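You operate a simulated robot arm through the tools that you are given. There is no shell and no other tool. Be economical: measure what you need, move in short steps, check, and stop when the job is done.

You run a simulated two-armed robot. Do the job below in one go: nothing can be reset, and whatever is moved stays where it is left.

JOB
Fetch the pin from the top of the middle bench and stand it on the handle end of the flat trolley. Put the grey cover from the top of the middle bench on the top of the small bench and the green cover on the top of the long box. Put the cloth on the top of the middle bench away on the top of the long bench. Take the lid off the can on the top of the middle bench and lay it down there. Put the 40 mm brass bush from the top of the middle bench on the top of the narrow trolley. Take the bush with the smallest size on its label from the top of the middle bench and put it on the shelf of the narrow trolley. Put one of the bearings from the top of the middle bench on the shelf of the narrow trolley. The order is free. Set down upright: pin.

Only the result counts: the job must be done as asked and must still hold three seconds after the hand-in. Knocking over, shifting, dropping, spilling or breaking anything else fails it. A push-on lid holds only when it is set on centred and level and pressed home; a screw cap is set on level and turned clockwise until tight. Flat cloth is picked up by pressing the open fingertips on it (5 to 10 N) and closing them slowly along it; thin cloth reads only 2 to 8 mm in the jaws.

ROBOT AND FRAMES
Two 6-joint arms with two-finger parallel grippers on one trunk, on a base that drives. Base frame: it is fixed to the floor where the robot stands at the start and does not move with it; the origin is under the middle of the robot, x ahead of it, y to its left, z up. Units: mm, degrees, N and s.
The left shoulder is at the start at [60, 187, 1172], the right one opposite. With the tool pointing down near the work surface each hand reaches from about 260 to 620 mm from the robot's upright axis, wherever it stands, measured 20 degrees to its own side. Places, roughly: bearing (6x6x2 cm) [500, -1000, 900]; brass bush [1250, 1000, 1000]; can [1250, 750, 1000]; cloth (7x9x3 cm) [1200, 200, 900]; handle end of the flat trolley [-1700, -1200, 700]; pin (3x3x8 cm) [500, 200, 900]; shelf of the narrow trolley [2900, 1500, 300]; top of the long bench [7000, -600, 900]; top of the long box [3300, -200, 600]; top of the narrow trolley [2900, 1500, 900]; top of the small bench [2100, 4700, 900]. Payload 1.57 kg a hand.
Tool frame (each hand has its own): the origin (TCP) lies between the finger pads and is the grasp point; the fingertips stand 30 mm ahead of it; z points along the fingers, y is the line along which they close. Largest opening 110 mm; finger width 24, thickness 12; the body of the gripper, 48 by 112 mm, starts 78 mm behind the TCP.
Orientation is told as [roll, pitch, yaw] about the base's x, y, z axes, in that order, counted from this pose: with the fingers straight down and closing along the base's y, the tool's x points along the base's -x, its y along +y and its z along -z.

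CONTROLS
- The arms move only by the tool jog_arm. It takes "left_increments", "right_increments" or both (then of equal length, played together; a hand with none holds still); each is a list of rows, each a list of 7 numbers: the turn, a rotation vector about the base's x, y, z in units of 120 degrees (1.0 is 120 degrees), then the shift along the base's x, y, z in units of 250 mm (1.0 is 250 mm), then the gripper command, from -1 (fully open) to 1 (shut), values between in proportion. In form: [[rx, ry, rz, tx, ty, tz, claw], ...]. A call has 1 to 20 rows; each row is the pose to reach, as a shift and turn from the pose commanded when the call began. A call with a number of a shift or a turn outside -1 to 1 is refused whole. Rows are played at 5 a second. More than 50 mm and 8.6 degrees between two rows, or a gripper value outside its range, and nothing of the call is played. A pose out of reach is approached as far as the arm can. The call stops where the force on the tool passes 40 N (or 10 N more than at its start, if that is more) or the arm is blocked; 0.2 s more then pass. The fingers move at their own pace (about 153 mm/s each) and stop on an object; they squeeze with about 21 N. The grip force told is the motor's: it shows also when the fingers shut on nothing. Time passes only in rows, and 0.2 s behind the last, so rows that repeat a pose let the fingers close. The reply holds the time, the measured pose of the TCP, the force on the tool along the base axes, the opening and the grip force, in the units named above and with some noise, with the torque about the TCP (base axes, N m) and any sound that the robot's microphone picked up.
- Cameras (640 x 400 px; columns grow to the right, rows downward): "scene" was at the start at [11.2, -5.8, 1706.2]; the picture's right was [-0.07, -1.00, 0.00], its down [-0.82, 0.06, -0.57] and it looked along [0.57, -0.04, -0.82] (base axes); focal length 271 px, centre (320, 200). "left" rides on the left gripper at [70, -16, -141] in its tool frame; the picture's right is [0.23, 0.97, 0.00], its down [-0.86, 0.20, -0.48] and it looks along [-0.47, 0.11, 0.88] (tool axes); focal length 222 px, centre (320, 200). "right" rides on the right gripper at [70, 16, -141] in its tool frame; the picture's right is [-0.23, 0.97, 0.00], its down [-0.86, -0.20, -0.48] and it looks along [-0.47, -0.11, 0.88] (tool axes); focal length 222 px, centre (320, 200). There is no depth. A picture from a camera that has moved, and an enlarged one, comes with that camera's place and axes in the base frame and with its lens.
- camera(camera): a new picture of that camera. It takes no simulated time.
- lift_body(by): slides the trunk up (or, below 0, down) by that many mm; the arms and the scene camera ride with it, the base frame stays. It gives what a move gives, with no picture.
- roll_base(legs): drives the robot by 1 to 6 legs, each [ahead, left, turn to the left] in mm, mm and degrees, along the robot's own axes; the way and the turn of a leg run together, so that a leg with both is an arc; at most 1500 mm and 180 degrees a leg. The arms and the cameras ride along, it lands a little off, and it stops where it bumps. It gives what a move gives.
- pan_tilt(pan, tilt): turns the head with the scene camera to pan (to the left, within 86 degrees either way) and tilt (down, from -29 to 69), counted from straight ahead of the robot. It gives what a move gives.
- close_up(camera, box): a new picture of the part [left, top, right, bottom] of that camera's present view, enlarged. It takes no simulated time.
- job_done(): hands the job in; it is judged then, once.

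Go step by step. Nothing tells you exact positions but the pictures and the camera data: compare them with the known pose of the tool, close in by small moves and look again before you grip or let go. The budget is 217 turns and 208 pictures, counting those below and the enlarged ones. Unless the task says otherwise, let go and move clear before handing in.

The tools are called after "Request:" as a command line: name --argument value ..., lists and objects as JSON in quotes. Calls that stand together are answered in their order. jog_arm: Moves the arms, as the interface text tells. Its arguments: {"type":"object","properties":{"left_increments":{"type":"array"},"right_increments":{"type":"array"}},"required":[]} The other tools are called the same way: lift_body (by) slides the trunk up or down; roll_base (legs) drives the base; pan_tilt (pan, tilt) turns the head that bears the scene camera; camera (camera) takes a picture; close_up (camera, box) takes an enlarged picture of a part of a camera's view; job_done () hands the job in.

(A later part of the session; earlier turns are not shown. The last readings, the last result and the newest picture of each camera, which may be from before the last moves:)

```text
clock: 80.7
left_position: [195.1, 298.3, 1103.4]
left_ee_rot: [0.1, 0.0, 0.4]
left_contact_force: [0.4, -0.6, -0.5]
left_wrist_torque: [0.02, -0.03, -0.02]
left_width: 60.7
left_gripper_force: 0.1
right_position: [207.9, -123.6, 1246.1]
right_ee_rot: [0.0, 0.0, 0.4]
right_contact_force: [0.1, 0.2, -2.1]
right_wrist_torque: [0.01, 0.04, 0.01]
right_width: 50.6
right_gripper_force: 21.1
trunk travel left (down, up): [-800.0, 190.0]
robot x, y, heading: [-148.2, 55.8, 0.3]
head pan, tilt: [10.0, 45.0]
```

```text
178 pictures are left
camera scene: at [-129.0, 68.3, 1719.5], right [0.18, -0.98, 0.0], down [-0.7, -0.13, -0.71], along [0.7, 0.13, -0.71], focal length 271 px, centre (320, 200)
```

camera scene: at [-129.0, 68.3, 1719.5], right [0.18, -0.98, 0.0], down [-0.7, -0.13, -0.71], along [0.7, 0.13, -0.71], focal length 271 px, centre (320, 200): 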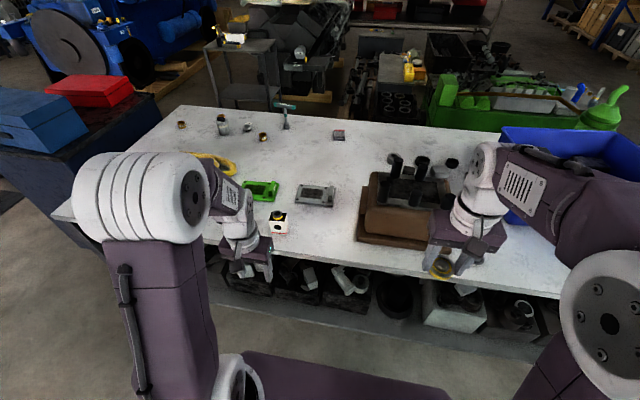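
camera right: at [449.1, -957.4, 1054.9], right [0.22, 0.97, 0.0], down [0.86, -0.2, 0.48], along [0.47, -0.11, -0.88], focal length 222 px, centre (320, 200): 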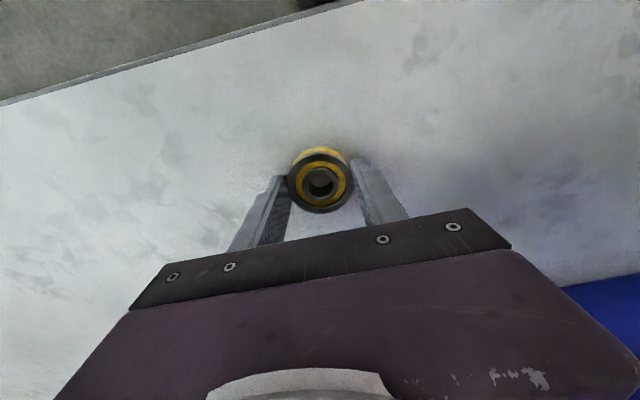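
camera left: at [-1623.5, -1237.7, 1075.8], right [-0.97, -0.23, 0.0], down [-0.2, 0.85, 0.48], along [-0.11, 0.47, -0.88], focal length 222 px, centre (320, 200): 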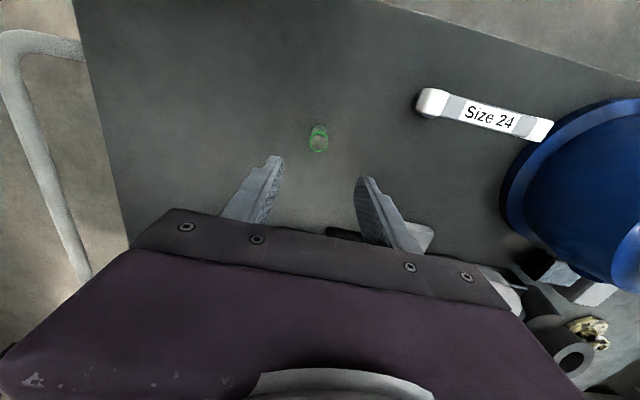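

Grey cover at about (712, 242), its handle bar on the right side near y 175. I drive up to the bench edge.

Request:
roll_base --legs '[[290, -45, 0]]'

Request:
camera --camera "left"

Request:
camera --camera "scene"

```text
clock: 82.7
left_position: [481.5, 255.3, 1103.9]
left_ee_rot: [0.0, -0.1, 0.4]
left_contact_force: [0.1, -0.1, 0.5]
left_wrist_torque: [0.02, 0.0, 0.02]
left_width: 60.7
left_gripper_force: 0.1
right_position: [496.0, -167.3, 1246.0]
right_ee_rot: [-0.1, -0.1, 0.3]
right_contact_force: [-0.7, 0.5, -1.7]
right_wrist_torque: [-0.01, -0.02, 0.02]
right_width: 50.7
right_gripper_force: 20.9
trunk travel left (down, up): [-800.0, 190.0]
robot x, y, heading: [143.3, 13.0, 0.4]
head pan, tilt: [10.0, 45.0]
```

```text
177 pictures are left
camera left: at [412.9, 238.3, 1245.5], right [-0.23, 0.97, 0.0], down [0.85, 0.2, 0.48], along [0.47, 0.11, -0.88], focal length 222 px, centre (320, 200)
```

left: 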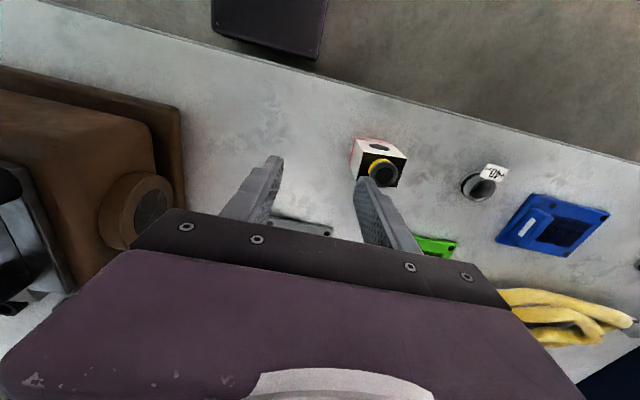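

```text
176 pictures are left
camera scene: at [157.3, 26.0, 1719.5], right [0.18, -0.98, 0.0], down [-0.69, -0.13, -0.71], along [0.7, 0.13, -0.71], focal length 271 px, centre (320, 200)
```

scene: 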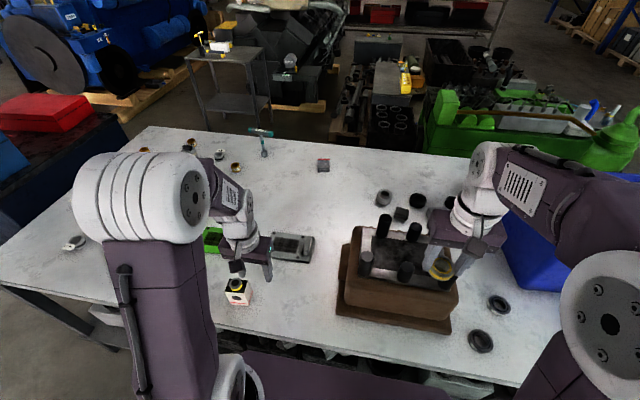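

Request:
jog_arm --left_increments '[[0, 0, 0, 0.18, -0.06, 0, -0.3], [0, 0, 0, 0.36, -0.12, 0, -0.3], [0, 0, 0, 0.54, -0.2, 0, -0.3], [0, 0, 0, 0.72, -0.26, 0, -0.3], [0, 0, 0, 0.88, -0.32, 0, -0.3], [0, 0, 0, 0.88, -0.32, 0, -0.3]]'

Request:
camera --camera "left"

```text
clock: 84.1
left_position: [702.9, 176.2, 1103.4]
left_ee_rot: [0.1, 0.0, 0.4]
left_contact_force: [-0.3, 0.1, 0.7]
left_wrist_torque: [-0.01, 0.01, 0.0]
left_width: 71.6
left_gripper_force: 0.1
right_position: [496.8, -167.7, 1245.7]
right_ee_rot: [0.0, 0.0, 0.3]
right_contact_force: [0.7, 0.4, -1.3]
right_wrist_torque: [-0.01, 0.02, 0.01]
right_width: 50.6
right_gripper_force: 20.9
trunk travel left (down, up): [-800.0, 190.0]
robot x, y, heading: [138.3, 7.6, 0.3]
head pan, tilt: [10.0, 45.0]
```

```text
175 pictures are left
camera left: at [633.1, 158.1, 1245.3], right [-0.23, 0.97, 0.0], down [0.85, 0.2, 0.48], along [0.47, 0.11, -0.88], focal length 222 px, centre (320, 200)
```

left: 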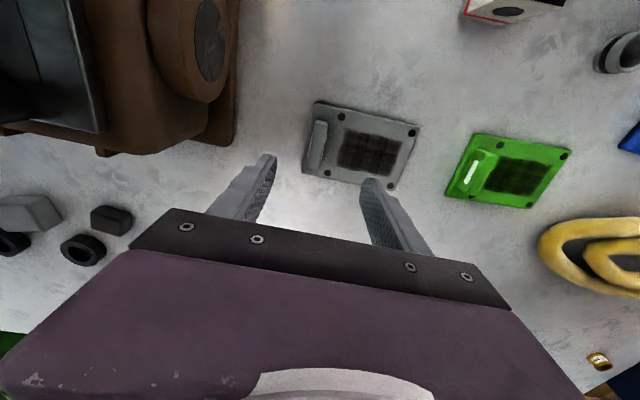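

Handle bar at (722, 174), running along x. I lower above it.

Request:
jog_arm --left_increments '[[0, 0, 0, 0.04, -0.006, -0.16, -0.3], [0, 0, 0, 0.07, -0.006, -0.32, -0.3], [0, 0, 0, 0.07, -0.006, -0.48, -0.3], [0, 0, 0, 0.07, -0.006, -0.56, -0.3], [0, 0, 0, 0.07, -0.006, -0.56, -0.3]]'

Request:
camera --camera "left"

```text
clock: 85.3
left_position: [721.2, 173.9, 964.1]
left_ee_rot: [0.1, -0.1, 0.4]
left_contact_force: [-0.3, 0.6, 0.0]
left_wrist_torque: [0.05, 0.0, 0.01]
left_width: 71.4
left_gripper_force: 0.0
right_position: [497.2, -166.9, 1246.2]
right_ee_rot: [-0.1, 0.0, 0.4]
right_contact_force: [0.8, 0.4, -1.0]
right_wrist_torque: [0.0, 0.0, -0.01]
right_width: 50.8
right_gripper_force: 21.4
trunk travel left (down, up): [-800.0, 190.0]
robot x, y, heading: [141.6, 14.2, 0.4]
head pan, tilt: [10.0, 45.0]
```

```text
174 pictures are left
camera left: at [651.9, 156.3, 1105.2], right [-0.23, 0.97, 0.0], down [0.85, 0.2, 0.48], along [0.47, 0.11, -0.88], focal length 222 px, centre (320, 200)
```

left: 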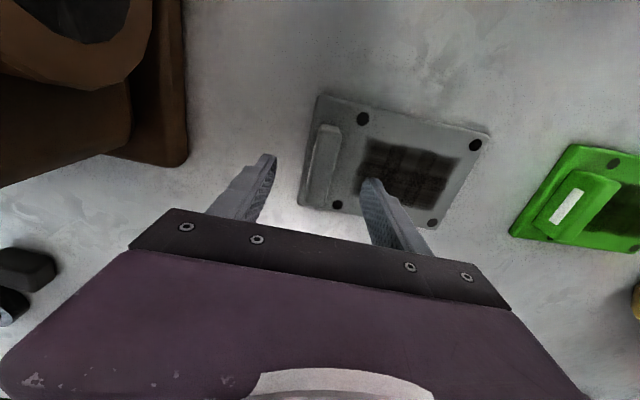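

Request:
jog_arm --left_increments '[[0, 0, 0, -0.01, 0, -0.1, -0.3], [0, 0, 0, -0.016, 0, -0.14, -0.3], [0, 0, 0, -0.016, 0, -0.16, -0.3], [0, 0, 0, -0.016, 0, -0.16, -0.3]]'

Request:
camera --camera "left"

```text
clock: 86.3
left_position: [718.2, 174.9, 922.5]
left_ee_rot: [0.1, -0.1, 0.4]
left_contact_force: [0.1, 0.8, 0.3]
left_wrist_torque: [0.01, -0.02, 0.0]
left_width: 71.6
left_gripper_force: 0.0
right_position: [497.2, -167.2, 1244.4]
right_ee_rot: [0.0, -0.1, 0.4]
right_contact_force: [0.4, 0.3, -1.5]
right_wrist_torque: [0.01, -0.01, 0.05]
right_width: 50.9
right_gripper_force: 21.2
trunk travel left (down, up): [-800.0, 190.0]
robot x, y, heading: [137.1, 11.4, 0.4]
head pan, tilt: [10.0, 45.0]
```

```text
173 pictures are left
camera left: at [648.7, 157.1, 1065.0], right [-0.23, 0.97, 0.0], down [0.85, 0.2, 0.48], along [0.47, 0.11, -0.88], focal length 222 px, centre (320, 200)
```

left: 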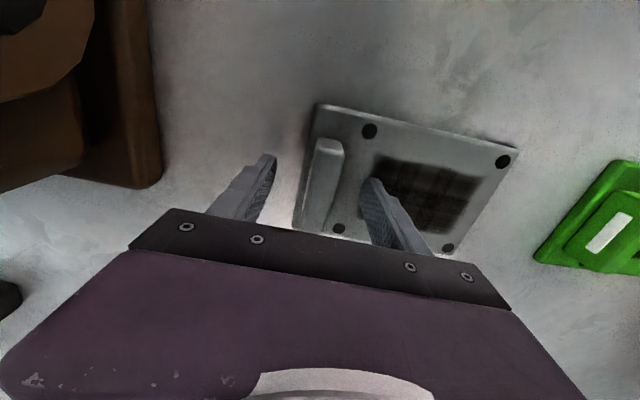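

Request:
jog_arm --left_increments '[[0, 0, 0, -0.004, 0, -0.006, -0.3], [0, 0, 0, -0.004, 0, -0.012, -0.3], [0, 0, 0, -0.004, 0, -0.016, -0.3], [0, 0, 0, -0.004, 0, -0.016, -0.3]]'

Request:
jog_arm --left_increments '[[0, 0, 0, 0, 0, 0, 0], [0, 0, 0, 0, 0, 0, 0.3], [0, 0, 0, 0, 0, 0, 1], [0, 0, 0, 0, 0, 0, 1], [0, 0, 0, 0, 0, 0, 1]]'

Request:
camera --camera "left"

```text
clock: 87.3
left_position: [716.4, 172.6, 921.3]
left_ee_rot: [0.2, -0.4, 0.5]
left_contact_force: [3.7, 1.8, 21.9]
left_wrist_torque: [0.92, 0.13, -0.08]
left_width: 72.6
left_gripper_force: 0.7
right_position: [495.2, -167.7, 1246.2]
right_ee_rot: [0.0, -0.1, 0.4]
right_contact_force: [-0.5, -0.5, -1.1]
right_wrist_torque: [0.01, -0.03, 0.0]
right_width: 50.6
right_gripper_force: 20.9
trunk travel left (down, up): [-800.0, 190.0]
robot x, y, heading: [141.0, 12.6, 0.5]
head pan, tilt: [10.0, 45.0]
```

```text
clock: 88.0
left_position: [715.2, 174.1, 922.5]
left_ee_rot: [0.1, -0.2, 0.5]
left_contact_force: [-5.0, 3.3, 13.9]
left_wrist_torque: [-0.1, 0.39, 0.23]
left_width: 19.4
left_gripper_force: 20.7
right_position: [495.0, -167.9, 1245.9]
right_ee_rot: [0.0, 0.0, 0.4]
right_contact_force: [0.0, 0.4, -1.9]
right_wrist_torque: [0.04, 0.01, 0.02]
right_width: 50.5
right_gripper_force: 20.4
trunk travel left (down, up): [-800.0, 190.0]
robot x, y, heading: [143.5, 12.5, 0.3]
head pan, tilt: [10.0, 45.0]
stopped in row 3 (left hand): the force on the tool passed its limit (the readings are from after the stop); the commanded pose is now the measured one
```

```text
172 pictures are left
camera left: at [646.0, 156.2, 1063.8], right [-0.24, 0.97, 0.0], down [0.85, 0.21, 0.48], along [0.47, 0.12, -0.88], focal length 222 px, centre (320, 200)
```

left: 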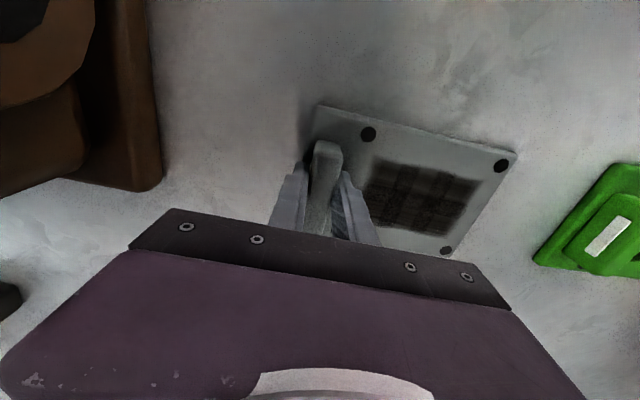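

Handle gripped (19 mm). I lift slowly and check.

Request:
jog_arm --left_increments '[[0, 0, 0, 0, 0, 0.03, 1], [0, 0, 0, 0, 0, 0.08, 1], [0, 0, 0, 0, 0, 0.16, 1], [0, 0, 0, 0, 0, 0.3, 1], [0, 0, 0, 0, 0, 0.44, 1], [0, 0, 0, 0, 0, 0.6, 1], [0, 0, 0, 0, 0, 0.78, 1], [0, 0, 0, 0, 0, 0.92, 1]]'

Request:
camera --camera "left"

```text
clock: 89.8
left_position: [716.8, 174.5, 1150.5]
left_ee_rot: [-0.1, -0.1, 0.5]
left_contact_force: [-0.5, 0.1, -4.9]
left_wrist_torque: [-0.32, 0.03, -0.03]
left_width: 19.7
left_gripper_force: 20.8
right_position: [498.0, -166.9, 1244.9]
right_ee_rot: [0.0, 0.1, 0.4]
right_contact_force: [0.6, -0.5, -1.9]
right_wrist_torque: [0.02, -0.01, -0.02]
right_width: 50.7
right_gripper_force: 20.8
trunk travel left (down, up): [-800.0, 190.0]
robot x, y, heading: [140.4, 10.8, 0.4]
head pan, tilt: [10.0, 45.0]
```

```text
171 pictures are left
camera left: at [648.2, 157.5, 1292.2], right [-0.24, 0.97, 0.0], down [0.85, 0.21, 0.48], along [0.47, 0.11, -0.88], focal length 222 px, centre (320, 200)
```

left: 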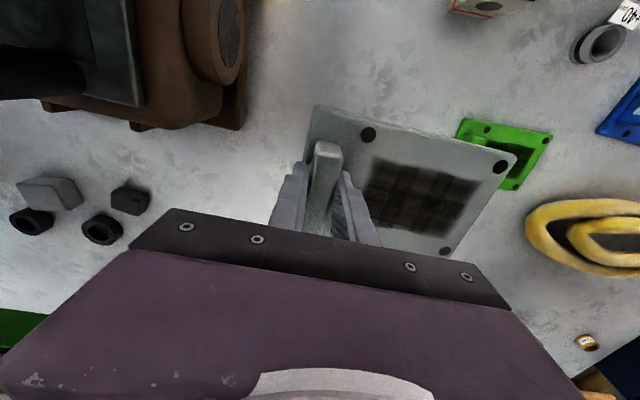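

Cover held. I pull it in, back off and drive left along the open floor towards the small bench, then look.

Request:
jog_arm --left_increments '[[0, 0, 0, -0.18, 0.08, 0, 1], [0, 0, 0, -0.36, 0.16, 0, 1], [0, 0, 0, -0.54, 0.22, 0, 1], [0, 0, 0, -0.72, 0.28, 0, 1], [0, 0, 0, -0.9, 0.32, 0, 1]]'

Request:
roll_base --legs '[[-300, 0, 0], [0, 1500, 0], [0, 1500, 0], [0, 1500, 0]]'

Request:
pan_tilt --pan 0 --tilt 25

Request:
camera --camera "scene"

```text
clock: 91.0
left_position: [491.1, 254.6, 1149.3]
left_ee_rot: [-0.1, -0.1, 0.5]
left_contact_force: [-0.4, 0.5, -5.7]
left_wrist_torque: [-0.3, -0.01, 0.02]
left_width: 19.9
left_gripper_force: 21.1
right_position: [494.3, -166.2, 1246.1]
right_ee_rot: [0.1, 0.0, 0.4]
right_contact_force: [-0.1, 0.6, -1.3]
right_wrist_torque: [0.0, 0.0, 0.0]
right_width: 50.4
right_gripper_force: 20.7
trunk travel left (down, up): [-800.0, 190.0]
robot x, y, heading: [141.4, 8.6, 0.5]
head pan, tilt: [10.0, 45.0]
```

```text
clock: 114.1
left_position: [114.9, 4766.9, 1147.6]
left_ee_rot: [0.0, -0.1, 2.0]
left_contact_force: [0.0, 0.2, -6.0]
left_wrist_torque: [-0.29, 0.05, -0.03]
left_width: 20.0
left_gripper_force: 21.4
right_position: [131.0, 4345.8, 1245.7]
right_ee_rot: [0.0, 0.1, 1.8]
right_contact_force: [0.2, 0.0, -2.1]
right_wrist_torque: [-0.05, 0.0, 0.01]
right_width: 50.7
right_gripper_force: 21.5
trunk travel left (down, up): [-800.0, 190.0]
robot x, y, heading: [-230.2, 4515.3, 1.7]
head pan, tilt: [10.0, 45.0]
```

```text
clock: 115.0
left_position: [115.2, 4767.3, 1147.5]
left_ee_rot: [0.0, -0.1, 2.0]
left_contact_force: [0.4, -0.2, -5.3]
left_wrist_torque: [-0.29, 0.01, -0.03]
left_width: 19.9
left_gripper_force: 21.2
right_position: [130.1, 4345.2, 1246.5]
right_ee_rot: [0.0, 0.2, 1.7]
right_contact_force: [-0.1, -0.6, -1.6]
right_wrist_torque: [-0.02, 0.02, 0.0]
right_width: 50.8
right_gripper_force: 21.4
trunk travel left (down, up): [-800.0, 190.0]
robot x, y, heading: [-233.2, 4515.0, 1.8]
head pan, tilt: [0.0, 25.0]
```

```text
170 pictures are left
camera scene: at [-199.6, 4517.0, 1750.0], right [0.03, -1.0, 0.0], down [-0.42, -0.01, -0.91], along [0.91, 0.03, -0.42], focal length 271 px, centre (320, 200)
```

scene: 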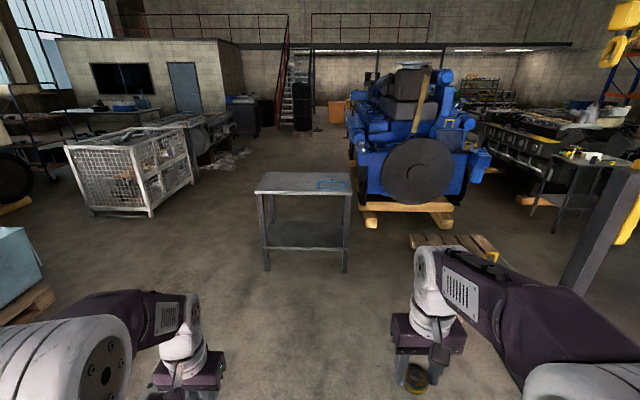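

Small bench top spans about x 1780–2250, y 4333–5120. I drive closer and look at its top.

Request:
roll_base --legs '[[0, 0, -1.7], [1400, 0, 0]]'

Request:
pan_tilt --pan 5 --tilt 45

Request:
camera --camera "scene"

```text
clock: 122.3
left_position: [1514.7, 4772.1, 1148.2]
left_ee_rot: [0.0, 0.0, 0.7]
left_contact_force: [-0.6, 0.3, -5.4]
left_wrist_torque: [-0.3, 0.01, 0.01]
left_width: 19.9
left_gripper_force: 21.8
right_position: [1521.6, 4350.8, 1245.2]
right_ee_rot: [-0.1, -0.1, 0.8]
right_contact_force: [1.0, 0.2, -2.2]
right_wrist_torque: [-0.03, -0.02, -0.04]
right_width: 50.5
right_gripper_force: 21.3
trunk travel left (down, up): [-800.0, 190.0]
robot x, y, heading: [1166.1, 4528.7, 1.1]
head pan, tilt: [0.0, 25.0]
```

```text
clock: 123.1
left_position: [1515.6, 4770.9, 1148.9]
left_ee_rot: [0.0, 0.0, 0.8]
left_contact_force: [0.4, 0.2, -5.6]
left_wrist_torque: [-0.34, 0.03, -0.02]
left_width: 19.8
left_gripper_force: 20.5
right_position: [1522.4, 4349.0, 1245.7]
right_ee_rot: [0.1, 0.1, 0.8]
right_contact_force: [0.3, -0.3, -2.7]
right_wrist_torque: [0.0, 0.03, 0.01]
right_width: 50.4
right_gripper_force: 21.2
trunk travel left (down, up): [-800.0, 190.0]
robot x, y, heading: [1163.6, 4525.3, 0.9]
head pan, tilt: [5.0, 45.0]
```

```text
169 pictures are left
camera scene: at [1185.2, 4533.7, 1719.5], right [0.1, -0.99, 0.0], down [-0.7, -0.07, -0.71], along [0.7, 0.07, -0.71], focal length 271 px, centre (320, 200)
```

scene: 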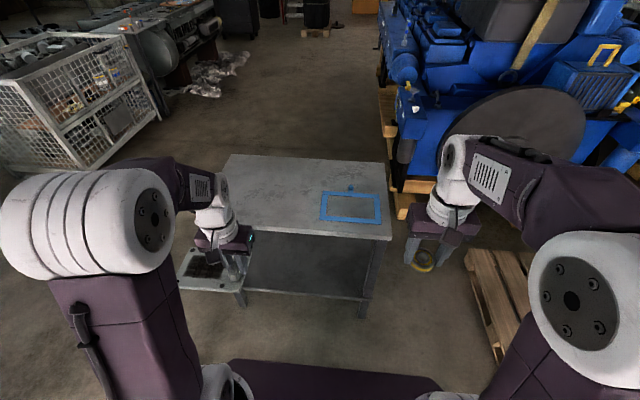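

Request:
close_up --camera "scene" --box '[270, 160, 410, 248]'

```text
4.55 times, centred on (340, 204) of scene
camera zoom: at [1185.2, 4533.7, 1719.5], right [0.1, -0.99, 0.0], down [-0.7, -0.07, -0.71], along [0.7, 0.07, -0.71], focal length 1230 px, centre (229, 182)
```

zoom: 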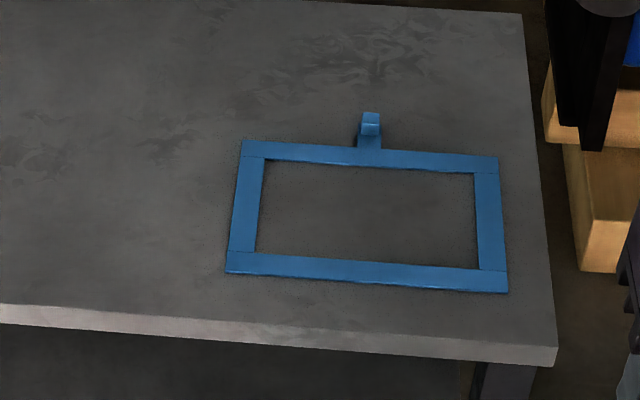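

The blue outline is a loose frame with a hook; I keep clear of it and use the left half. I drive up and bring the cover over (1960, 4745).

Request:
roll_base --legs '[[250, 20, -0.9]]'

Request:
camera --camera "left"

```text
clock: 125.0
left_position: [1769.2, 4787.5, 1148.4]
left_ee_rot: [0.0, -0.2, 0.0]
left_contact_force: [-0.4, 1.0, -5.5]
left_wrist_torque: [-0.28, 0.04, 0.01]
left_width: 19.8
left_gripper_force: 20.9
right_position: [1767.9, 4366.2, 1245.8]
right_ee_rot: [0.0, 0.0, -0.1]
right_contact_force: [-0.9, 0.5, -1.2]
right_wrist_torque: [0.02, -0.04, 0.02]
right_width: 50.5
right_gripper_force: 21.1
trunk travel left (down, up): [-800.0, 190.0]
robot x, y, heading: [1415.8, 4543.4, -0.1]
head pan, tilt: [5.0, 45.0]
```

```text
167 pictures are left
camera left: at [1698.4, 4770.2, 1290.3], right [-0.23, 0.97, 0.0], down [0.85, 0.2, 0.48], along [0.47, 0.11, -0.88], focal length 222 px, centre (320, 200)
```

left: 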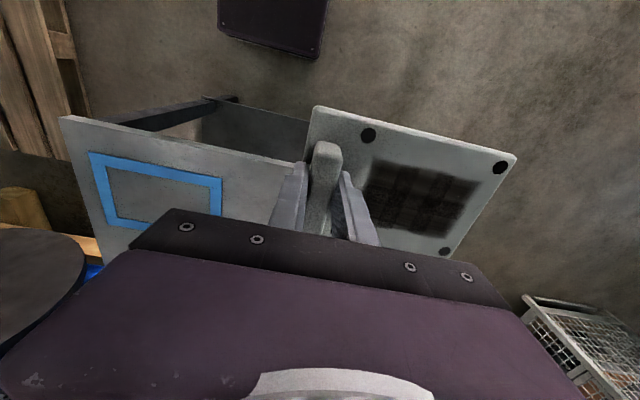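

Request:
jog_arm --left_increments '[[0, 0, 0, 0.18, -0.03, 0, 1], [0, 0, 0, 0.36, -0.06, 0, 1], [0, 0, 0, 0.54, -0.08, 0, 1], [0, 0, 0, 0.72, -0.1, 0, 1], [0, 0, 0, 0.76, -0.11, -0.16, 1], [0, 0, 0, 0.76, -0.11, -0.34, 1], [0, 0, 0, 0.76, -0.11, -0.52, 1], [0, 0, 0, 0.76, -0.11, -0.66, 1], [0, 0, 0, 0.76, -0.11, -0.66, 1]]'

Request:
camera --camera "left"

Request:
camera --camera "scene"

```text
clock: 127.0
left_position: [1960.6, 4759.9, 982.2]
left_ee_rot: [0.0, 0.0, -0.1]
left_contact_force: [0.0, 0.2, -5.1]
left_wrist_torque: [-0.27, 0.03, 0.0]
left_width: 20.0
left_gripper_force: 21.4
right_position: [1771.1, 4366.2, 1246.3]
right_ee_rot: [0.0, 0.1, -0.1]
right_contact_force: [0.4, 0.8, -2.1]
right_wrist_torque: [0.02, 0.02, -0.01]
right_width: 50.4
right_gripper_force: 21.4
trunk travel left (down, up): [-800.0, 190.0]
robot x, y, heading: [1416.4, 4547.6, 0.3]
head pan, tilt: [5.0, 45.0]
```

```text
166 pictures are left
camera left: at [1890.1, 4743.0, 1124.1], right [-0.23, 0.97, 0.0], down [0.86, 0.2, 0.48], along [0.47, 0.11, -0.88], focal length 222 px, centre (320, 200)
```

left: 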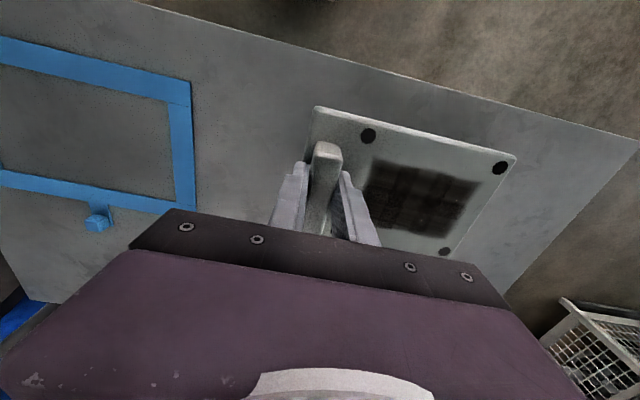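

```text
165 pictures are left
camera scene: at [1435.7, 4554.7, 1719.5], right [0.08, -1.0, 0.0], down [-0.7, -0.06, -0.71], along [0.7, 0.06, -0.71], focal length 271 px, centre (320, 200)
```

scene: 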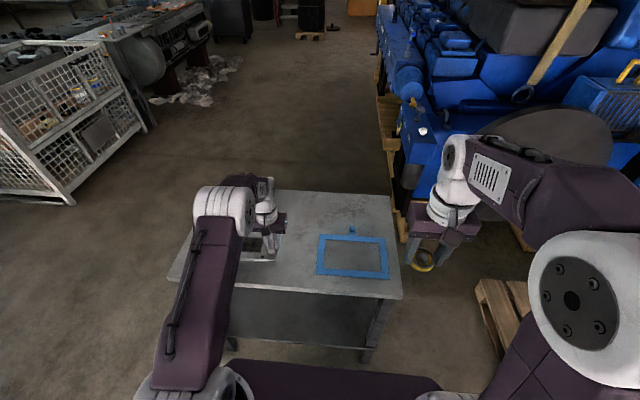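

Request:
jog_arm --left_increments '[[0, 0, 0, 0, 0, -0.08, 1], [0, 0, 0, 0, 0, -0.14, 1], [0, 0, 0, 0, 0, -0.16, 1], [0, 0, 0, 0, 0, -0.16, 1]]'

Request:
jog_arm --left_increments '[[0, 0, 0, 0, 0, -0.01, 1], [0, 0, 0, 0, 0, -0.02, 1], [0, 0, 0, 0, 0, -0.03, 1], [0, 0, 0, 0, 0, -0.03, 1]]'

```text
clock: 128.0
left_position: [1959.7, 4760.0, 942.0]
left_ee_rot: [-0.1, 0.0, 0.0]
left_contact_force: [-0.5, -0.6, -5.1]
left_wrist_torque: [-0.33, 0.04, 0.02]
left_width: 19.7
left_gripper_force: 20.5
right_position: [1770.8, 4365.7, 1245.1]
right_ee_rot: [0.1, 0.2, -0.2]
right_contact_force: [-0.1, 0.5, -2.6]
right_wrist_torque: [0.03, 0.01, 0.0]
right_width: 50.7
right_gripper_force: 20.5
trunk travel left (down, up): [-800.0, 190.0]
robot x, y, heading: [1413.8, 4548.1, -0.2]
head pan, tilt: [5.0, 45.0]
```

```text
clock: 129.0
left_position: [1960.8, 4758.5, 935.1]
left_ee_rot: [-0.1, 0.0, -0.1]
left_contact_force: [0.7, 0.8, -4.9]
left_wrist_torque: [-0.28, 0.02, 0.0]
left_width: 19.8
left_gripper_force: 21.1
right_position: [1770.9, 4366.0, 1244.9]
right_ee_rot: [0.0, 0.1, -0.1]
right_contact_force: [0.6, 0.7, -2.2]
right_wrist_torque: [0.01, -0.03, 0.01]
right_width: 50.5
right_gripper_force: 20.9
trunk travel left (down, up): [-800.0, 190.0]
robot x, y, heading: [1415.6, 4545.3, -0.3]
head pan, tilt: [5.0, 45.0]
```

Request:
jog_arm --left_increments '[[0, 0, 0, 0, 0, -0.01, 1], [0, 0, 0, 0, 0, -0.02, 1], [0, 0, 0, 0, 0, -0.02, 1]]'

Request:
jog_arm --left_increments '[[0, 0, 0, 0, 0, -0.01, 1], [0, 0, 0, 0, 0, -0.02, 1], [0, 0, 0, 0, 0, -0.02, 1]]'

Request:
jog_arm --left_increments '[[0, 0, 0, 0, 0, -0.008, 1], [0, 0, 0, 0, 0, -0.016, 1], [0, 0, 0, 0, 0, -0.016, 1]]'

```text
clock: 129.8
left_position: [1959.5, 4759.8, 929.3]
left_ee_rot: [0.0, -0.1, -0.1]
left_contact_force: [0.6, -0.2, -6.1]
left_wrist_torque: [-0.32, 0.05, 0.02]
left_width: 19.8
left_gripper_force: 21.1
right_position: [1770.8, 4365.9, 1245.6]
right_ee_rot: [0.0, 0.0, -0.2]
right_contact_force: [0.1, -0.2, -2.1]
right_wrist_torque: [0.03, 0.02, -0.02]
right_width: 50.6
right_gripper_force: 21.0
trunk travel left (down, up): [-800.0, 190.0]
robot x, y, heading: [1412.7, 4547.4, -0.5]
head pan, tilt: [5.0, 45.0]
```

```text
clock: 130.6
left_position: [1959.9, 4759.7, 925.7]
left_ee_rot: [-0.1, 0.0, 0.0]
left_contact_force: [0.6, -0.2, -5.2]
left_wrist_torque: [-0.3, 0.01, -0.02]
left_width: 19.7
left_gripper_force: 20.8
right_position: [1772.0, 4364.9, 1246.4]
right_ee_rot: [0.0, 0.0, -0.2]
right_contact_force: [-1.0, 0.9, -1.5]
right_wrist_torque: [0.02, 0.03, 0.03]
right_width: 50.6
right_gripper_force: 21.4
trunk travel left (down, up): [-800.0, 190.0]
robot x, y, heading: [1412.9, 4547.8, -0.0]
head pan, tilt: [5.0, 45.0]
```

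```text
clock: 131.4
left_position: [1959.7, 4759.0, 920.8]
left_ee_rot: [0.0, 0.0, -0.1]
left_contact_force: [0.0, 1.0, -5.8]
left_wrist_torque: [-0.3, 0.07, 0.04]
left_width: 19.8
left_gripper_force: 21.2
right_position: [1770.1, 4365.6, 1245.5]
right_ee_rot: [0.0, 0.2, -0.1]
right_contact_force: [0.2, 0.5, -1.8]
right_wrist_torque: [-0.04, -0.02, 0.01]
right_width: 50.7
right_gripper_force: 21.3
trunk travel left (down, up): [-800.0, 190.0]
robot x, y, heading: [1413.8, 4547.7, -0.2]
head pan, tilt: [5.0, 45.0]
```

Request:
jog_arm --left_increments '[[0, 0, 0, 0, 0, -0.01, 1], [0, 0, 0, 0, 0, -0.02, 1], [0, 0, 0, 0, 0, -0.02, 1]]'

Request:
jog_arm --left_increments '[[0, 0, 0, 0, 0, -0.01, 1], [0, 0, 0, 0, 0, -0.02, 1], [0, 0, 0, 0, 0, -0.02, 1]]'

Request:
camera --camera "left"

```text
clock: 132.2
left_position: [1960.1, 4759.5, 915.9]
left_ee_rot: [0.0, 0.0, -0.1]
left_contact_force: [-0.2, 0.8, -5.8]
left_wrist_torque: [-0.31, 0.07, 0.01]
left_width: 19.9
left_gripper_force: 20.7
right_position: [1770.3, 4365.9, 1245.0]
right_ee_rot: [0.1, 0.1, -0.2]
right_contact_force: [-0.3, -0.1, -1.4]
right_wrist_torque: [0.01, -0.01, 0.01]
right_width: 50.8
right_gripper_force: 21.1
trunk travel left (down, up): [-800.0, 190.0]
robot x, y, heading: [1418.7, 4548.2, 0.1]
head pan, tilt: [5.0, 45.0]
```

```text
clock: 133.0
left_position: [1960.6, 4759.7, 911.4]
left_ee_rot: [0.0, -0.1, -0.1]
left_contact_force: [0.2, 0.8, -5.8]
left_wrist_torque: [-0.3, 0.02, -0.02]
left_width: 19.7
left_gripper_force: 21.1
right_position: [1772.1, 4365.1, 1244.3]
right_ee_rot: [0.0, 0.0, -0.1]
right_contact_force: [0.2, 0.7, -1.5]
right_wrist_torque: [0.04, -0.02, -0.01]
right_width: 50.6
right_gripper_force: 20.7
trunk travel left (down, up): [-800.0, 190.0]
robot x, y, heading: [1414.6, 4550.2, -0.1]
head pan, tilt: [5.0, 45.0]
```

```text
164 pictures are left
camera left: at [1890.5, 4743.0, 1053.1], right [-0.23, 0.97, 0.0], down [0.86, 0.2, 0.48], along [0.47, 0.11, -0.88], focal length 222 px, centre (320, 200)
```

left: 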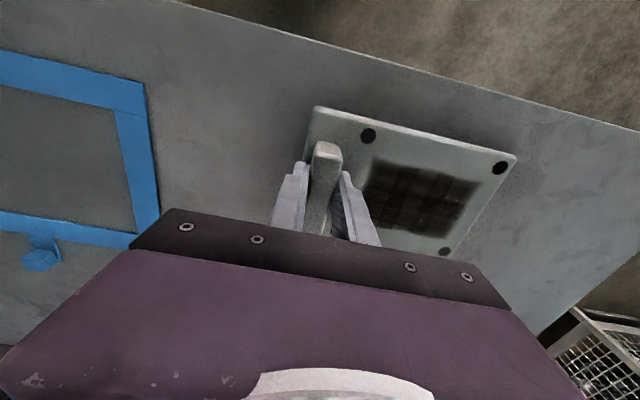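

The bench top here lies near z 850, so there are about 20 mm left. I continue in small steps.

Request:
jog_arm --left_increments '[[0, 0, 0, 0, 0, -0.015, 1], [0, 0, 0, 0, 0, -0.03, 1], [0, 0, 0, 0, 0, -0.03, 1]]'

Request:
jog_arm --left_increments '[[0, 0, 0, 0, 0, -0.01, 1], [0, 0, 0, 0, 0, -0.02, 1], [0, 0, 0, 0, 0, -0.02, 1]]'

Request:
jog_arm --left_increments '[[0, 0, 0, 0, 0, -0.008, 1], [0, 0, 0, 0, 0, -0.016, 1], [0, 0, 0, 0, 0, -0.016, 1]]'

```text
clock: 133.8
left_position: [1958.2, 4758.1, 904.0]
left_ee_rot: [0.1, 0.0, -0.1]
left_contact_force: [0.2, -0.7, -5.0]
left_wrist_torque: [-0.33, 0.05, 0.01]
left_width: 19.6
left_gripper_force: 21.0
right_position: [1771.0, 4365.5, 1245.8]
right_ee_rot: [0.0, 0.0, -0.1]
right_contact_force: [-0.6, -0.4, -2.2]
right_wrist_torque: [0.0, 0.01, 0.0]
right_width: 50.5
right_gripper_force: 20.9
trunk travel left (down, up): [-800.0, 190.0]
robot x, y, heading: [1414.5, 4550.0, -0.2]
head pan, tilt: [5.0, 45.0]
```

```text
clock: 134.6
left_position: [1958.9, 4759.1, 902.5]
left_ee_rot: [0.1, -0.5, -0.1]
left_contact_force: [4.9, 4.8, 25.4]
left_wrist_torque: [0.0, 0.3, 0.02]
left_width: 19.6
left_gripper_force: 21.3
right_position: [1767.0, 4365.1, 1246.8]
right_ee_rot: [0.0, -0.1, -0.1]
right_contact_force: [0.2, 0.8, -2.0]
right_wrist_torque: [0.01, 0.03, 0.04]
right_width: 50.5
right_gripper_force: 21.5
trunk travel left (down, up): [-800.0, 190.0]
robot x, y, heading: [1414.2, 4546.8, -0.3]
head pan, tilt: [5.0, 45.0]
```

```text
clock: 135.0
left_position: [1960.2, 4759.1, 901.2]
left_ee_rot: [0.1, -0.5, 0.0]
left_contact_force: [-7.0, 1.4, 19.1]
left_wrist_torque: [-0.43, 0.75, -0.02]
left_width: 19.8
left_gripper_force: 21.7
right_position: [1766.8, 4364.9, 1245.9]
right_ee_rot: [0.0, -0.1, -0.1]
right_contact_force: [1.0, 0.4, -1.5]
right_wrist_torque: [0.02, 0.02, 0.0]
right_width: 50.5
right_gripper_force: 21.1
trunk travel left (down, up): [-800.0, 190.0]
robot x, y, heading: [1415.6, 4547.7, 0.0]
head pan, tilt: [5.0, 45.0]
stopped in row 2 (left hand): the force on the tool passed its limit (the readings are from after the stop); the commanded pose is now the measured one
```

Cover rests on the small bench. I open, rise, and check.

Request:
jog_arm --left_increments '[[0, 0, 0, 0, 0, 0.006, 0.4], [0, 0, 0, 0, 0, 0.006, 0.1], [0, 0, 0, 0, 0, 0.008, 0.1], [0, 0, 0, 0, 0, 0.1, 0.1], [0, 0, 0, 0, 0, 0.28, 0], [0, 0, 0, 0, 0, 0.46, 0], [0, 0, 0, 0, 0, 0.64, 0], [0, 0, 0, 0, 0, 0.82, 0], [0, 0, 0, -0.18, 0.02, 0.9, 0], [0, 0, 0, -0.36, 0.04, 0.9, 0], [0, 0, 0, -0.54, 0.06, 0.9, 0], [0, 0, 0, -0.74, 0.08, 0.9, 0]]'

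Request:
camera --camera "scene"

```text
refused: row 12 steps farther than a row can; nothing moved
```

```text
163 pictures are left
camera scene: at [1430.3, 4553.2, 1719.3], right [0.09, -1.0, 0.0], down [-0.7, -0.06, -0.71], along [0.71, 0.06, -0.7], focal length 271 px, centre (320, 200)
```

scene: 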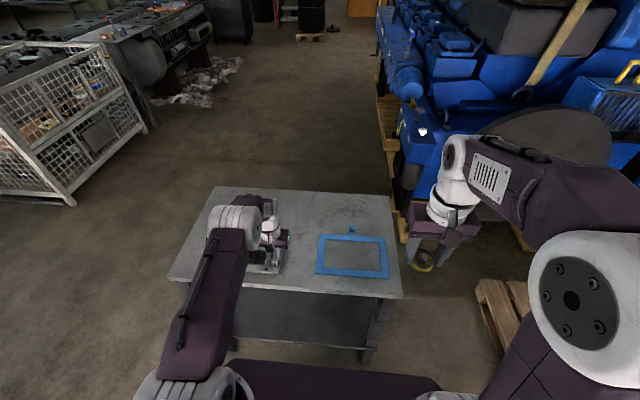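

Request:
jog_arm --left_increments '[[0, 0, 0, 0, 0, 0.006, 0.4], [0, 0, 0, 0, 0, 0.006, 0.1], [0, 0, 0, 0, 0, 0.008, 0.1], [0, 0, 0, 0, 0, 0.1, 0.1], [0, 0, 0, 0, 0, 0.28, 0], [0, 0, 0, 0, 0, 0.46, 0], [0, 0, 0, 0, 0, 0.64, 0], [0, 0, 0, 0, 0, 0.82, 0], [0, 0, 0, -0.16, 0.02, 0.9, 0], [0, 0, 0, -0.34, 0.04, 0.9, 0], [0, 0, 0, -0.52, 0.06, 0.9, 0], [0, 0, 0, -0.7, 0.08, 0.9, 0]]'

Request:
camera --camera "scene"

Request:
pan_tilt --pan -80 --tilt 25

Request:
camera --camera "scene"

```text
clock: 137.6
left_position: [1783.4, 4779.4, 1124.9]
left_ee_rot: [0.1, -0.7, -0.1]
left_contact_force: [-0.2, 0.0, 0.3]
left_wrist_torque: [0.04, -0.06, 0.07]
left_width: 54.7
left_gripper_force: 0.0
right_position: [1768.5, 4365.8, 1246.4]
right_ee_rot: [0.0, -0.2, -0.1]
right_contact_force: [0.0, -0.4, -2.5]
right_wrist_torque: [0.01, -0.05, 0.0]
right_width: 50.6
right_gripper_force: 20.7
trunk travel left (down, up): [-800.0, 190.0]
robot x, y, heading: [1418.2, 4551.3, -0.2]
head pan, tilt: [5.0, 45.0]
```

```text
162 pictures are left
camera scene: at [1432.6, 4554.5, 1719.5], right [0.08, -1.0, 0.0], down [-0.7, -0.06, -0.71], along [0.71, 0.06, -0.71], focal length 271 px, centre (320, 200)
```

scene: 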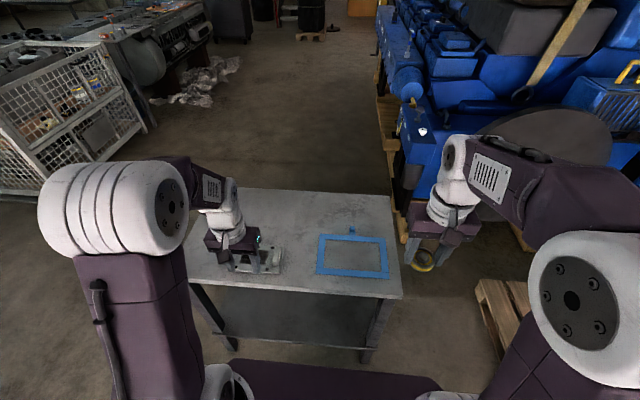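

```text
clock: 139.2
left_position: [1786.6, 4779.7, 1124.0]
left_ee_rot: [0.0, -0.5, -0.1]
left_contact_force: [-0.5, -0.3, -0.9]
left_wrist_torque: [-0.02, 0.0, -0.02]
left_width: 55.0
left_gripper_force: 0.1
right_position: [1770.3, 4365.7, 1245.3]
right_ee_rot: [0.0, 0.1, -0.1]
right_contact_force: [0.1, -0.8, -2.5]
right_wrist_torque: [0.0, 0.02, -0.02]
right_width: 50.4
right_gripper_force: 20.4
trunk travel left (down, up): [-800.0, 190.0]
robot x, y, heading: [1415.4, 4551.3, -0.3]
head pan, tilt: [-80.0, 25.0]
```

```text
161 pictures are left
camera scene: at [1370.5, 4456.7, 1750.1], right [-0.99, -0.17, 0.0], down [-0.07, 0.42, -0.91], along [0.16, -0.89, -0.42], focal length 271 px, centre (320, 200)
```

scene: 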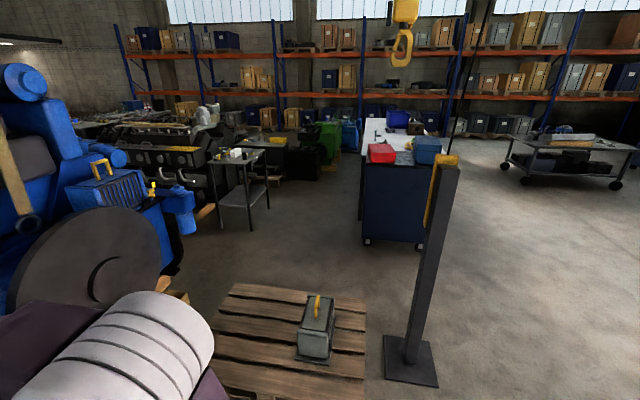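

Grey cover delivered. Next the bearing goes to the narrow trolley; I drive back round the yellow post and pallet, through the corridor at y ≈ 2250.

Request:
roll_base --legs '[[-1300, 0, 0.2], [0, -1150, 0], [0, -1150, 0]]'

Request:
pan_tilt --pan 0 --tilt 25

Request:
camera --camera "scene"

```text
clock: 156.6
left_position: [517.8, 2480.7, 1123.9]
left_ee_rot: [-0.1, -0.5, 0.6]
left_contact_force: [1.0, 0.1, -0.2]
left_wrist_torque: [-0.04, -0.02, 0.0]
left_width: 55.0
left_gripper_force: 0.1
right_position: [505.6, 2066.7, 1246.1]
right_ee_rot: [-0.1, 0.1, 0.7]
right_contact_force: [-1.0, 0.0, -2.2]
right_wrist_torque: [0.03, 0.03, -0.06]
right_width: 50.6
right_gripper_force: 21.3
trunk travel left (down, up): [-800.0, 190.0]
robot x, y, heading: [148.1, 2248.1, 0.6]
head pan, tilt: [-80.0, 25.0]
```

```text
clock: 158.2
left_position: [516.6, 2480.2, 1124.9]
left_ee_rot: [0.1, -0.5, 0.6]
left_contact_force: [0.0, -0.1, -0.2]
left_wrist_torque: [-0.04, -0.03, 0.03]
left_width: 55.2
left_gripper_force: 0.1
right_position: [505.9, 2066.2, 1245.9]
right_ee_rot: [0.0, 0.1, 0.6]
right_contact_force: [-0.5, -0.2, -1.8]
right_wrist_torque: [0.0, 0.02, -0.02]
right_width: 50.7
right_gripper_force: 20.6
trunk travel left (down, up): [-800.0, 190.0]
robot x, y, heading: [151.8, 2244.3, 0.5]
head pan, tilt: [0.0, 25.0]
```

```text
160 pictures are left
camera scene: at [180.6, 2244.3, 1750.1], right [0.01, -1.0, 0.0], down [-0.42, 0.0, -0.91], along [0.91, 0.01, -0.42], focal length 271 px, centre (320, 200)
```

scene: 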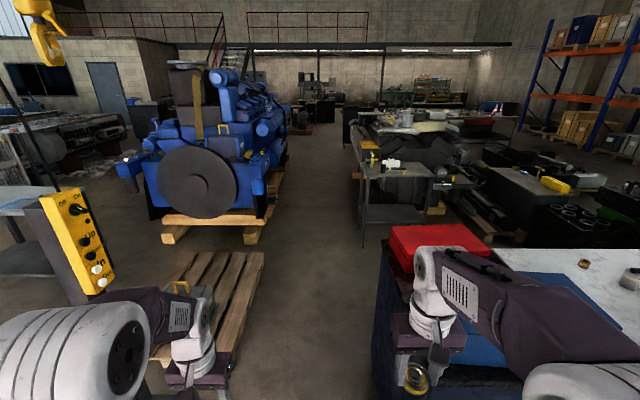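

Request:
roll_base --legs '[[0, 140, -0.5], [1450, 0, 0], [480, 0, 0], [0, -930, 0]]'

Request:
pan_tilt --pan 0 --tilt 40

Request:
camera --camera "scene"

```text
clock: 173.3
left_position: [2472.9, 1691.8, 1123.9]
left_ee_rot: [0.0, -0.5, 0.4]
left_contact_force: [-0.1, 0.4, 0.6]
left_wrist_torque: [0.0, -0.04, 0.0]
left_width: 55.1
left_gripper_force: 0.1
right_position: [2460.5, 1279.7, 1244.4]
right_ee_rot: [0.0, 0.1, 0.2]
right_contact_force: [0.4, 0.3, -1.3]
right_wrist_torque: [0.0, 0.02, 0.0]
right_width: 50.7
right_gripper_force: 20.4
trunk travel left (down, up): [-800.0, 190.0]
robot x, y, heading: [2104.6, 1461.3, 0.5]
head pan, tilt: [0.0, 25.0]
```

```text
clock: 174.1
left_position: [2472.9, 1692.6, 1122.9]
left_ee_rot: [0.2, -0.5, 0.3]
left_contact_force: [0.2, -0.1, 0.3]
left_wrist_torque: [-0.03, -0.02, 0.04]
left_width: 54.9
left_gripper_force: 0.0
right_position: [2460.3, 1277.6, 1245.2]
right_ee_rot: [0.1, 0.1, 0.3]
right_contact_force: [0.1, -0.5, -1.8]
right_wrist_torque: [-0.04, 0.03, -0.02]
right_width: 50.7
right_gripper_force: 20.7
trunk travel left (down, up): [-800.0, 190.0]
robot x, y, heading: [2103.2, 1452.9, 0.2]
head pan, tilt: [0.0, 40.0]
```

```text
159 pictures are left
camera scene: at [2127.8, 1457.2, 1726.8], right [0.01, -1.0, 0.0], down [-0.64, 0.0, -0.77], along [0.77, 0.0, -0.64], focal length 271 px, centre (320, 200)
```

scene: 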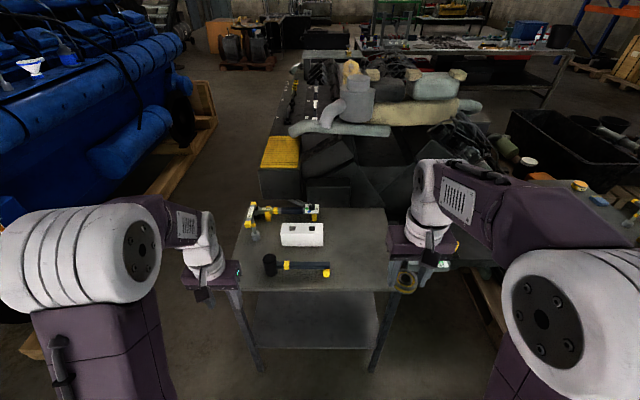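

The trolley top spans about x 2668–3094, y 1170–1770, its shelf near z 370 is empty. The hand has to go in under the top, so I first try a forward-tilted tool pose in free air to see how the arm lies.

Request:
jog_arm --right_increments '[[0, -0.06, 0, 0.04, 0, -0.16, 1], [0, -0.12, 0, 0.08, 0, -0.32, 1], [0, -0.18, 0, 0.12, 0, -0.48, 1], [0, -0.24, 0, 0.16, 0, -0.64, 1], [0, -0.3, 0, 0.2, 0, -0.8, 1], [0, -0.36, 0, 0.24, 0, -0.96, 1], [0, -0.375, 0, 0.28, 0, -1, 1], [0, -0.375, 0, 0.28, 0, -1, 1]]'

Request:
pan_tilt --pan -20 --tilt 50

Request:
camera --camera "scene"

Request:
camera --camera "right"

```text
clock: 175.9
left_position: [2474.0, 1692.5, 1123.8]
left_ee_rot: [0.1, -0.4, 0.4]
left_contact_force: [0.2, 0.1, -0.3]
left_wrist_torque: [-0.01, 0.02, 0.02]
left_width: 55.2
left_gripper_force: 0.2
right_position: [2543.9, 1279.8, 1028.6]
right_ee_rot: [-0.3, -44.6, 0.5]
right_contact_force: [0.6, -0.3, -2.3]
right_wrist_torque: [-0.02, 0.03, -0.03]
right_width: 50.6
right_gripper_force: 20.9
right hand out of reach, approached as far as the arm can: row 5, 6, 7, 8
trunk travel left (down, up): [-800.0, 190.0]
robot x, y, heading: [2102.4, 1458.7, 0.5]
head pan, tilt: [0.0, 40.0]
```

```text
clock: 176.7
left_position: [2473.4, 1691.9, 1125.9]
left_ee_rot: [0.1, -0.5, 0.5]
left_contact_force: [-0.2, -0.2, -0.4]
left_wrist_torque: [0.03, 0.03, -0.01]
left_width: 54.9
left_gripper_force: 0.1
right_position: [2544.7, 1279.2, 1028.7]
right_ee_rot: [-0.3, -44.6, 0.4]
right_contact_force: [0.2, 0.0, -2.8]
right_wrist_torque: [-0.01, 0.05, 0.02]
right_width: 50.9
right_gripper_force: 21.1
trunk travel left (down, up): [-800.0, 190.0]
robot x, y, heading: [2102.6, 1456.9, 0.2]
head pan, tilt: [-20.0, 50.0]
```

```text
158 pictures are left
camera scene: at [2115.5, 1431.3, 1712.6], right [-0.34, -0.94, 0.0], down [-0.72, 0.26, -0.64], along [0.61, -0.22, -0.77], focal length 271 px, centre (320, 200)
```

scene: 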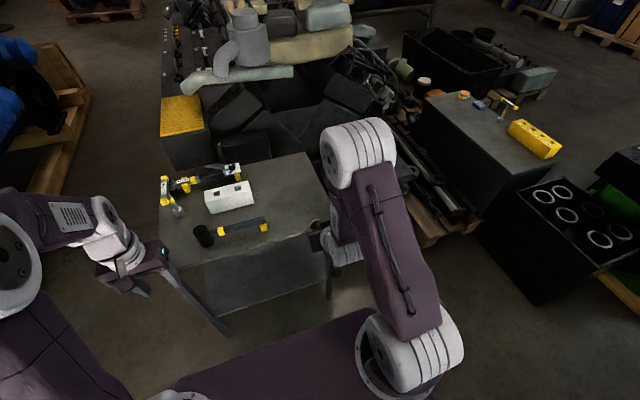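

```text
157 pictures are left
camera right: at [2396.3, 1297.1, 1079.5], right [0.16, 0.98, 0.16], down [0.27, -0.19, 0.94], along [0.95, -0.11, -0.3], focal length 222 px, centre (320, 200)
```

right: 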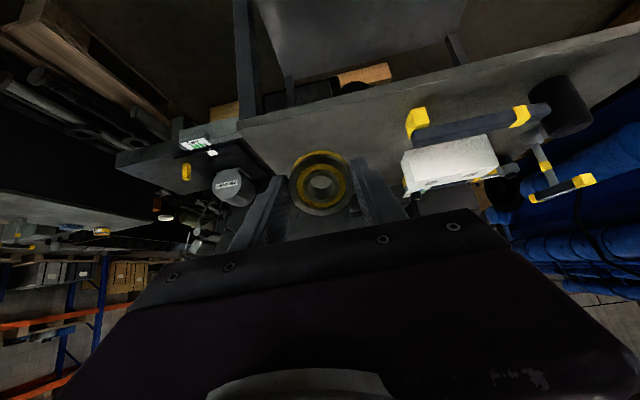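

Tool-down with the arm well stretched and the trunk low gives the best clearance below the trolley top. I restore tool-down, lower the trunk by 720 and move to stand-off.

Request:
jog_arm --right_increments '[[0, 0.06, 0, -0.06, 0, 0.1, 1], [0, 0.12, 0, -0.12, 0, 0.2, 1], [0, 0.18, 0, -0.18, 0, 0.3, 1], [0, 0.24, 0, -0.24, 0, 0.4, 1], [0, 0.3, 0, -0.3, 0, 0.5, 1], [0, 0.36, 0, -0.36, 0, 0.6, 1], [0, 0.375, 0, -0.36, 0, 0.6, 1]]'

Request:
lift_body --by -720

Request:
roll_base --legs '[[0, 82, -0.3]]'

Request:
pan_tilt --pan -10 --tilt 15

Request:
camera --camera "scene"

Request:
camera --camera "right"

```text
clock: 178.3
left_position: [2472.7, 1692.4, 1124.4]
left_ee_rot: [0.1, -0.4, 0.4]
left_contact_force: [-0.1, 0.7, 0.4]
left_wrist_torque: [-0.01, 0.0, -0.01]
left_width: 55.0
left_gripper_force: 0.1
right_position: [2453.6, 1277.8, 1178.2]
right_ee_rot: [0.0, 0.1, 0.3]
right_contact_force: [-0.8, -0.2, -1.1]
right_wrist_torque: [0.03, 0.02, -0.02]
right_width: 50.6
right_gripper_force: 21.1
right hand out of reach, approached as far as the arm can: row 3
trunk travel left (down, up): [-800.0, 190.0]
robot x, y, heading: [2102.1, 1461.7, -0.1]
head pan, tilt: [-20.0, 50.0]
```

```text
refused: -720 is not a number from -400 to 400
```

```text
clock: 179.4
left_position: [2474.7, 1768.3, 1123.6]
left_ee_rot: [0.3, -0.5, 0.0]
left_contact_force: [0.3, -0.3, -0.1]
left_wrist_torque: [0.06, -0.01, -0.04]
left_width: 55.0
left_gripper_force: 0.0
right_position: [2452.7, 1355.0, 1177.9]
right_ee_rot: [0.2, 0.1, 0.0]
right_contact_force: [-0.2, -0.5, -2.4]
right_wrist_torque: [0.02, 0.01, 0.0]
right_width: 50.6
right_gripper_force: 21.0
trunk travel left (down, up): [-800.0, 190.0]
robot x, y, heading: [2104.4, 1539.6, -0.0]
head pan, tilt: [-20.0, 50.0]
```

```text
clock: 180.4
left_position: [2473.7, 1772.6, 1124.4]
left_ee_rot: [0.1, -0.5, 0.1]
left_contact_force: [0.1, 0.5, 0.3]
left_wrist_torque: [0.0, 0.0, 0.0]
left_width: 55.0
left_gripper_force: 0.0
right_position: [2453.6, 1357.3, 1179.4]
right_ee_rot: [0.0, 0.2, 0.0]
right_contact_force: [0.0, -1.4, -1.5]
right_wrist_torque: [-0.01, -0.02, -0.01]
right_width: 50.8
right_gripper_force: 21.2
trunk travel left (down, up): [-800.0, 190.0]
robot x, y, heading: [2104.6, 1543.9, -0.2]
head pan, tilt: [-10.0, 15.0]
```

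```text
156 pictures are left
camera scene: at [2134.6, 1522.4, 1766.2], right [-0.17, -0.98, 0.0], down [-0.26, 0.05, -0.97], along [0.95, -0.17, -0.26], focal length 271 px, centre (320, 200)
```

scene: 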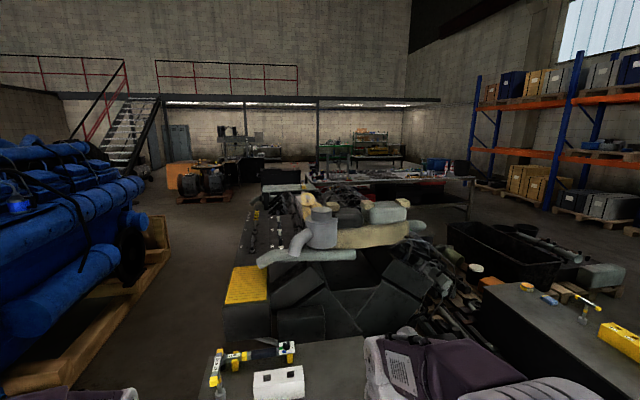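

```text
155 pictures are left
camera right: at [2384.5, 1375.9, 1319.5], right [0.23, 0.97, 0.0], down [0.86, -0.2, 0.48], along [0.46, -0.11, -0.88], focal length 222 px, centre (320, 200)
```

right: 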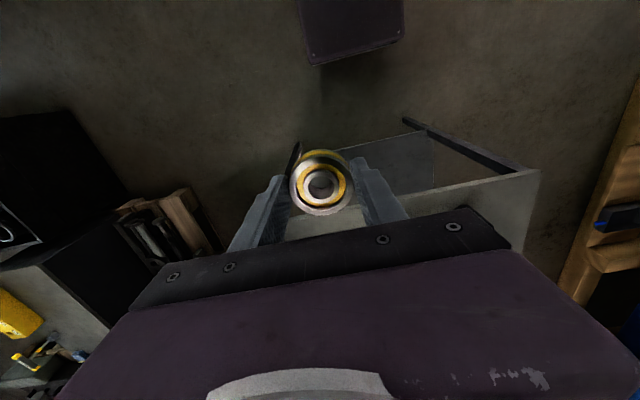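

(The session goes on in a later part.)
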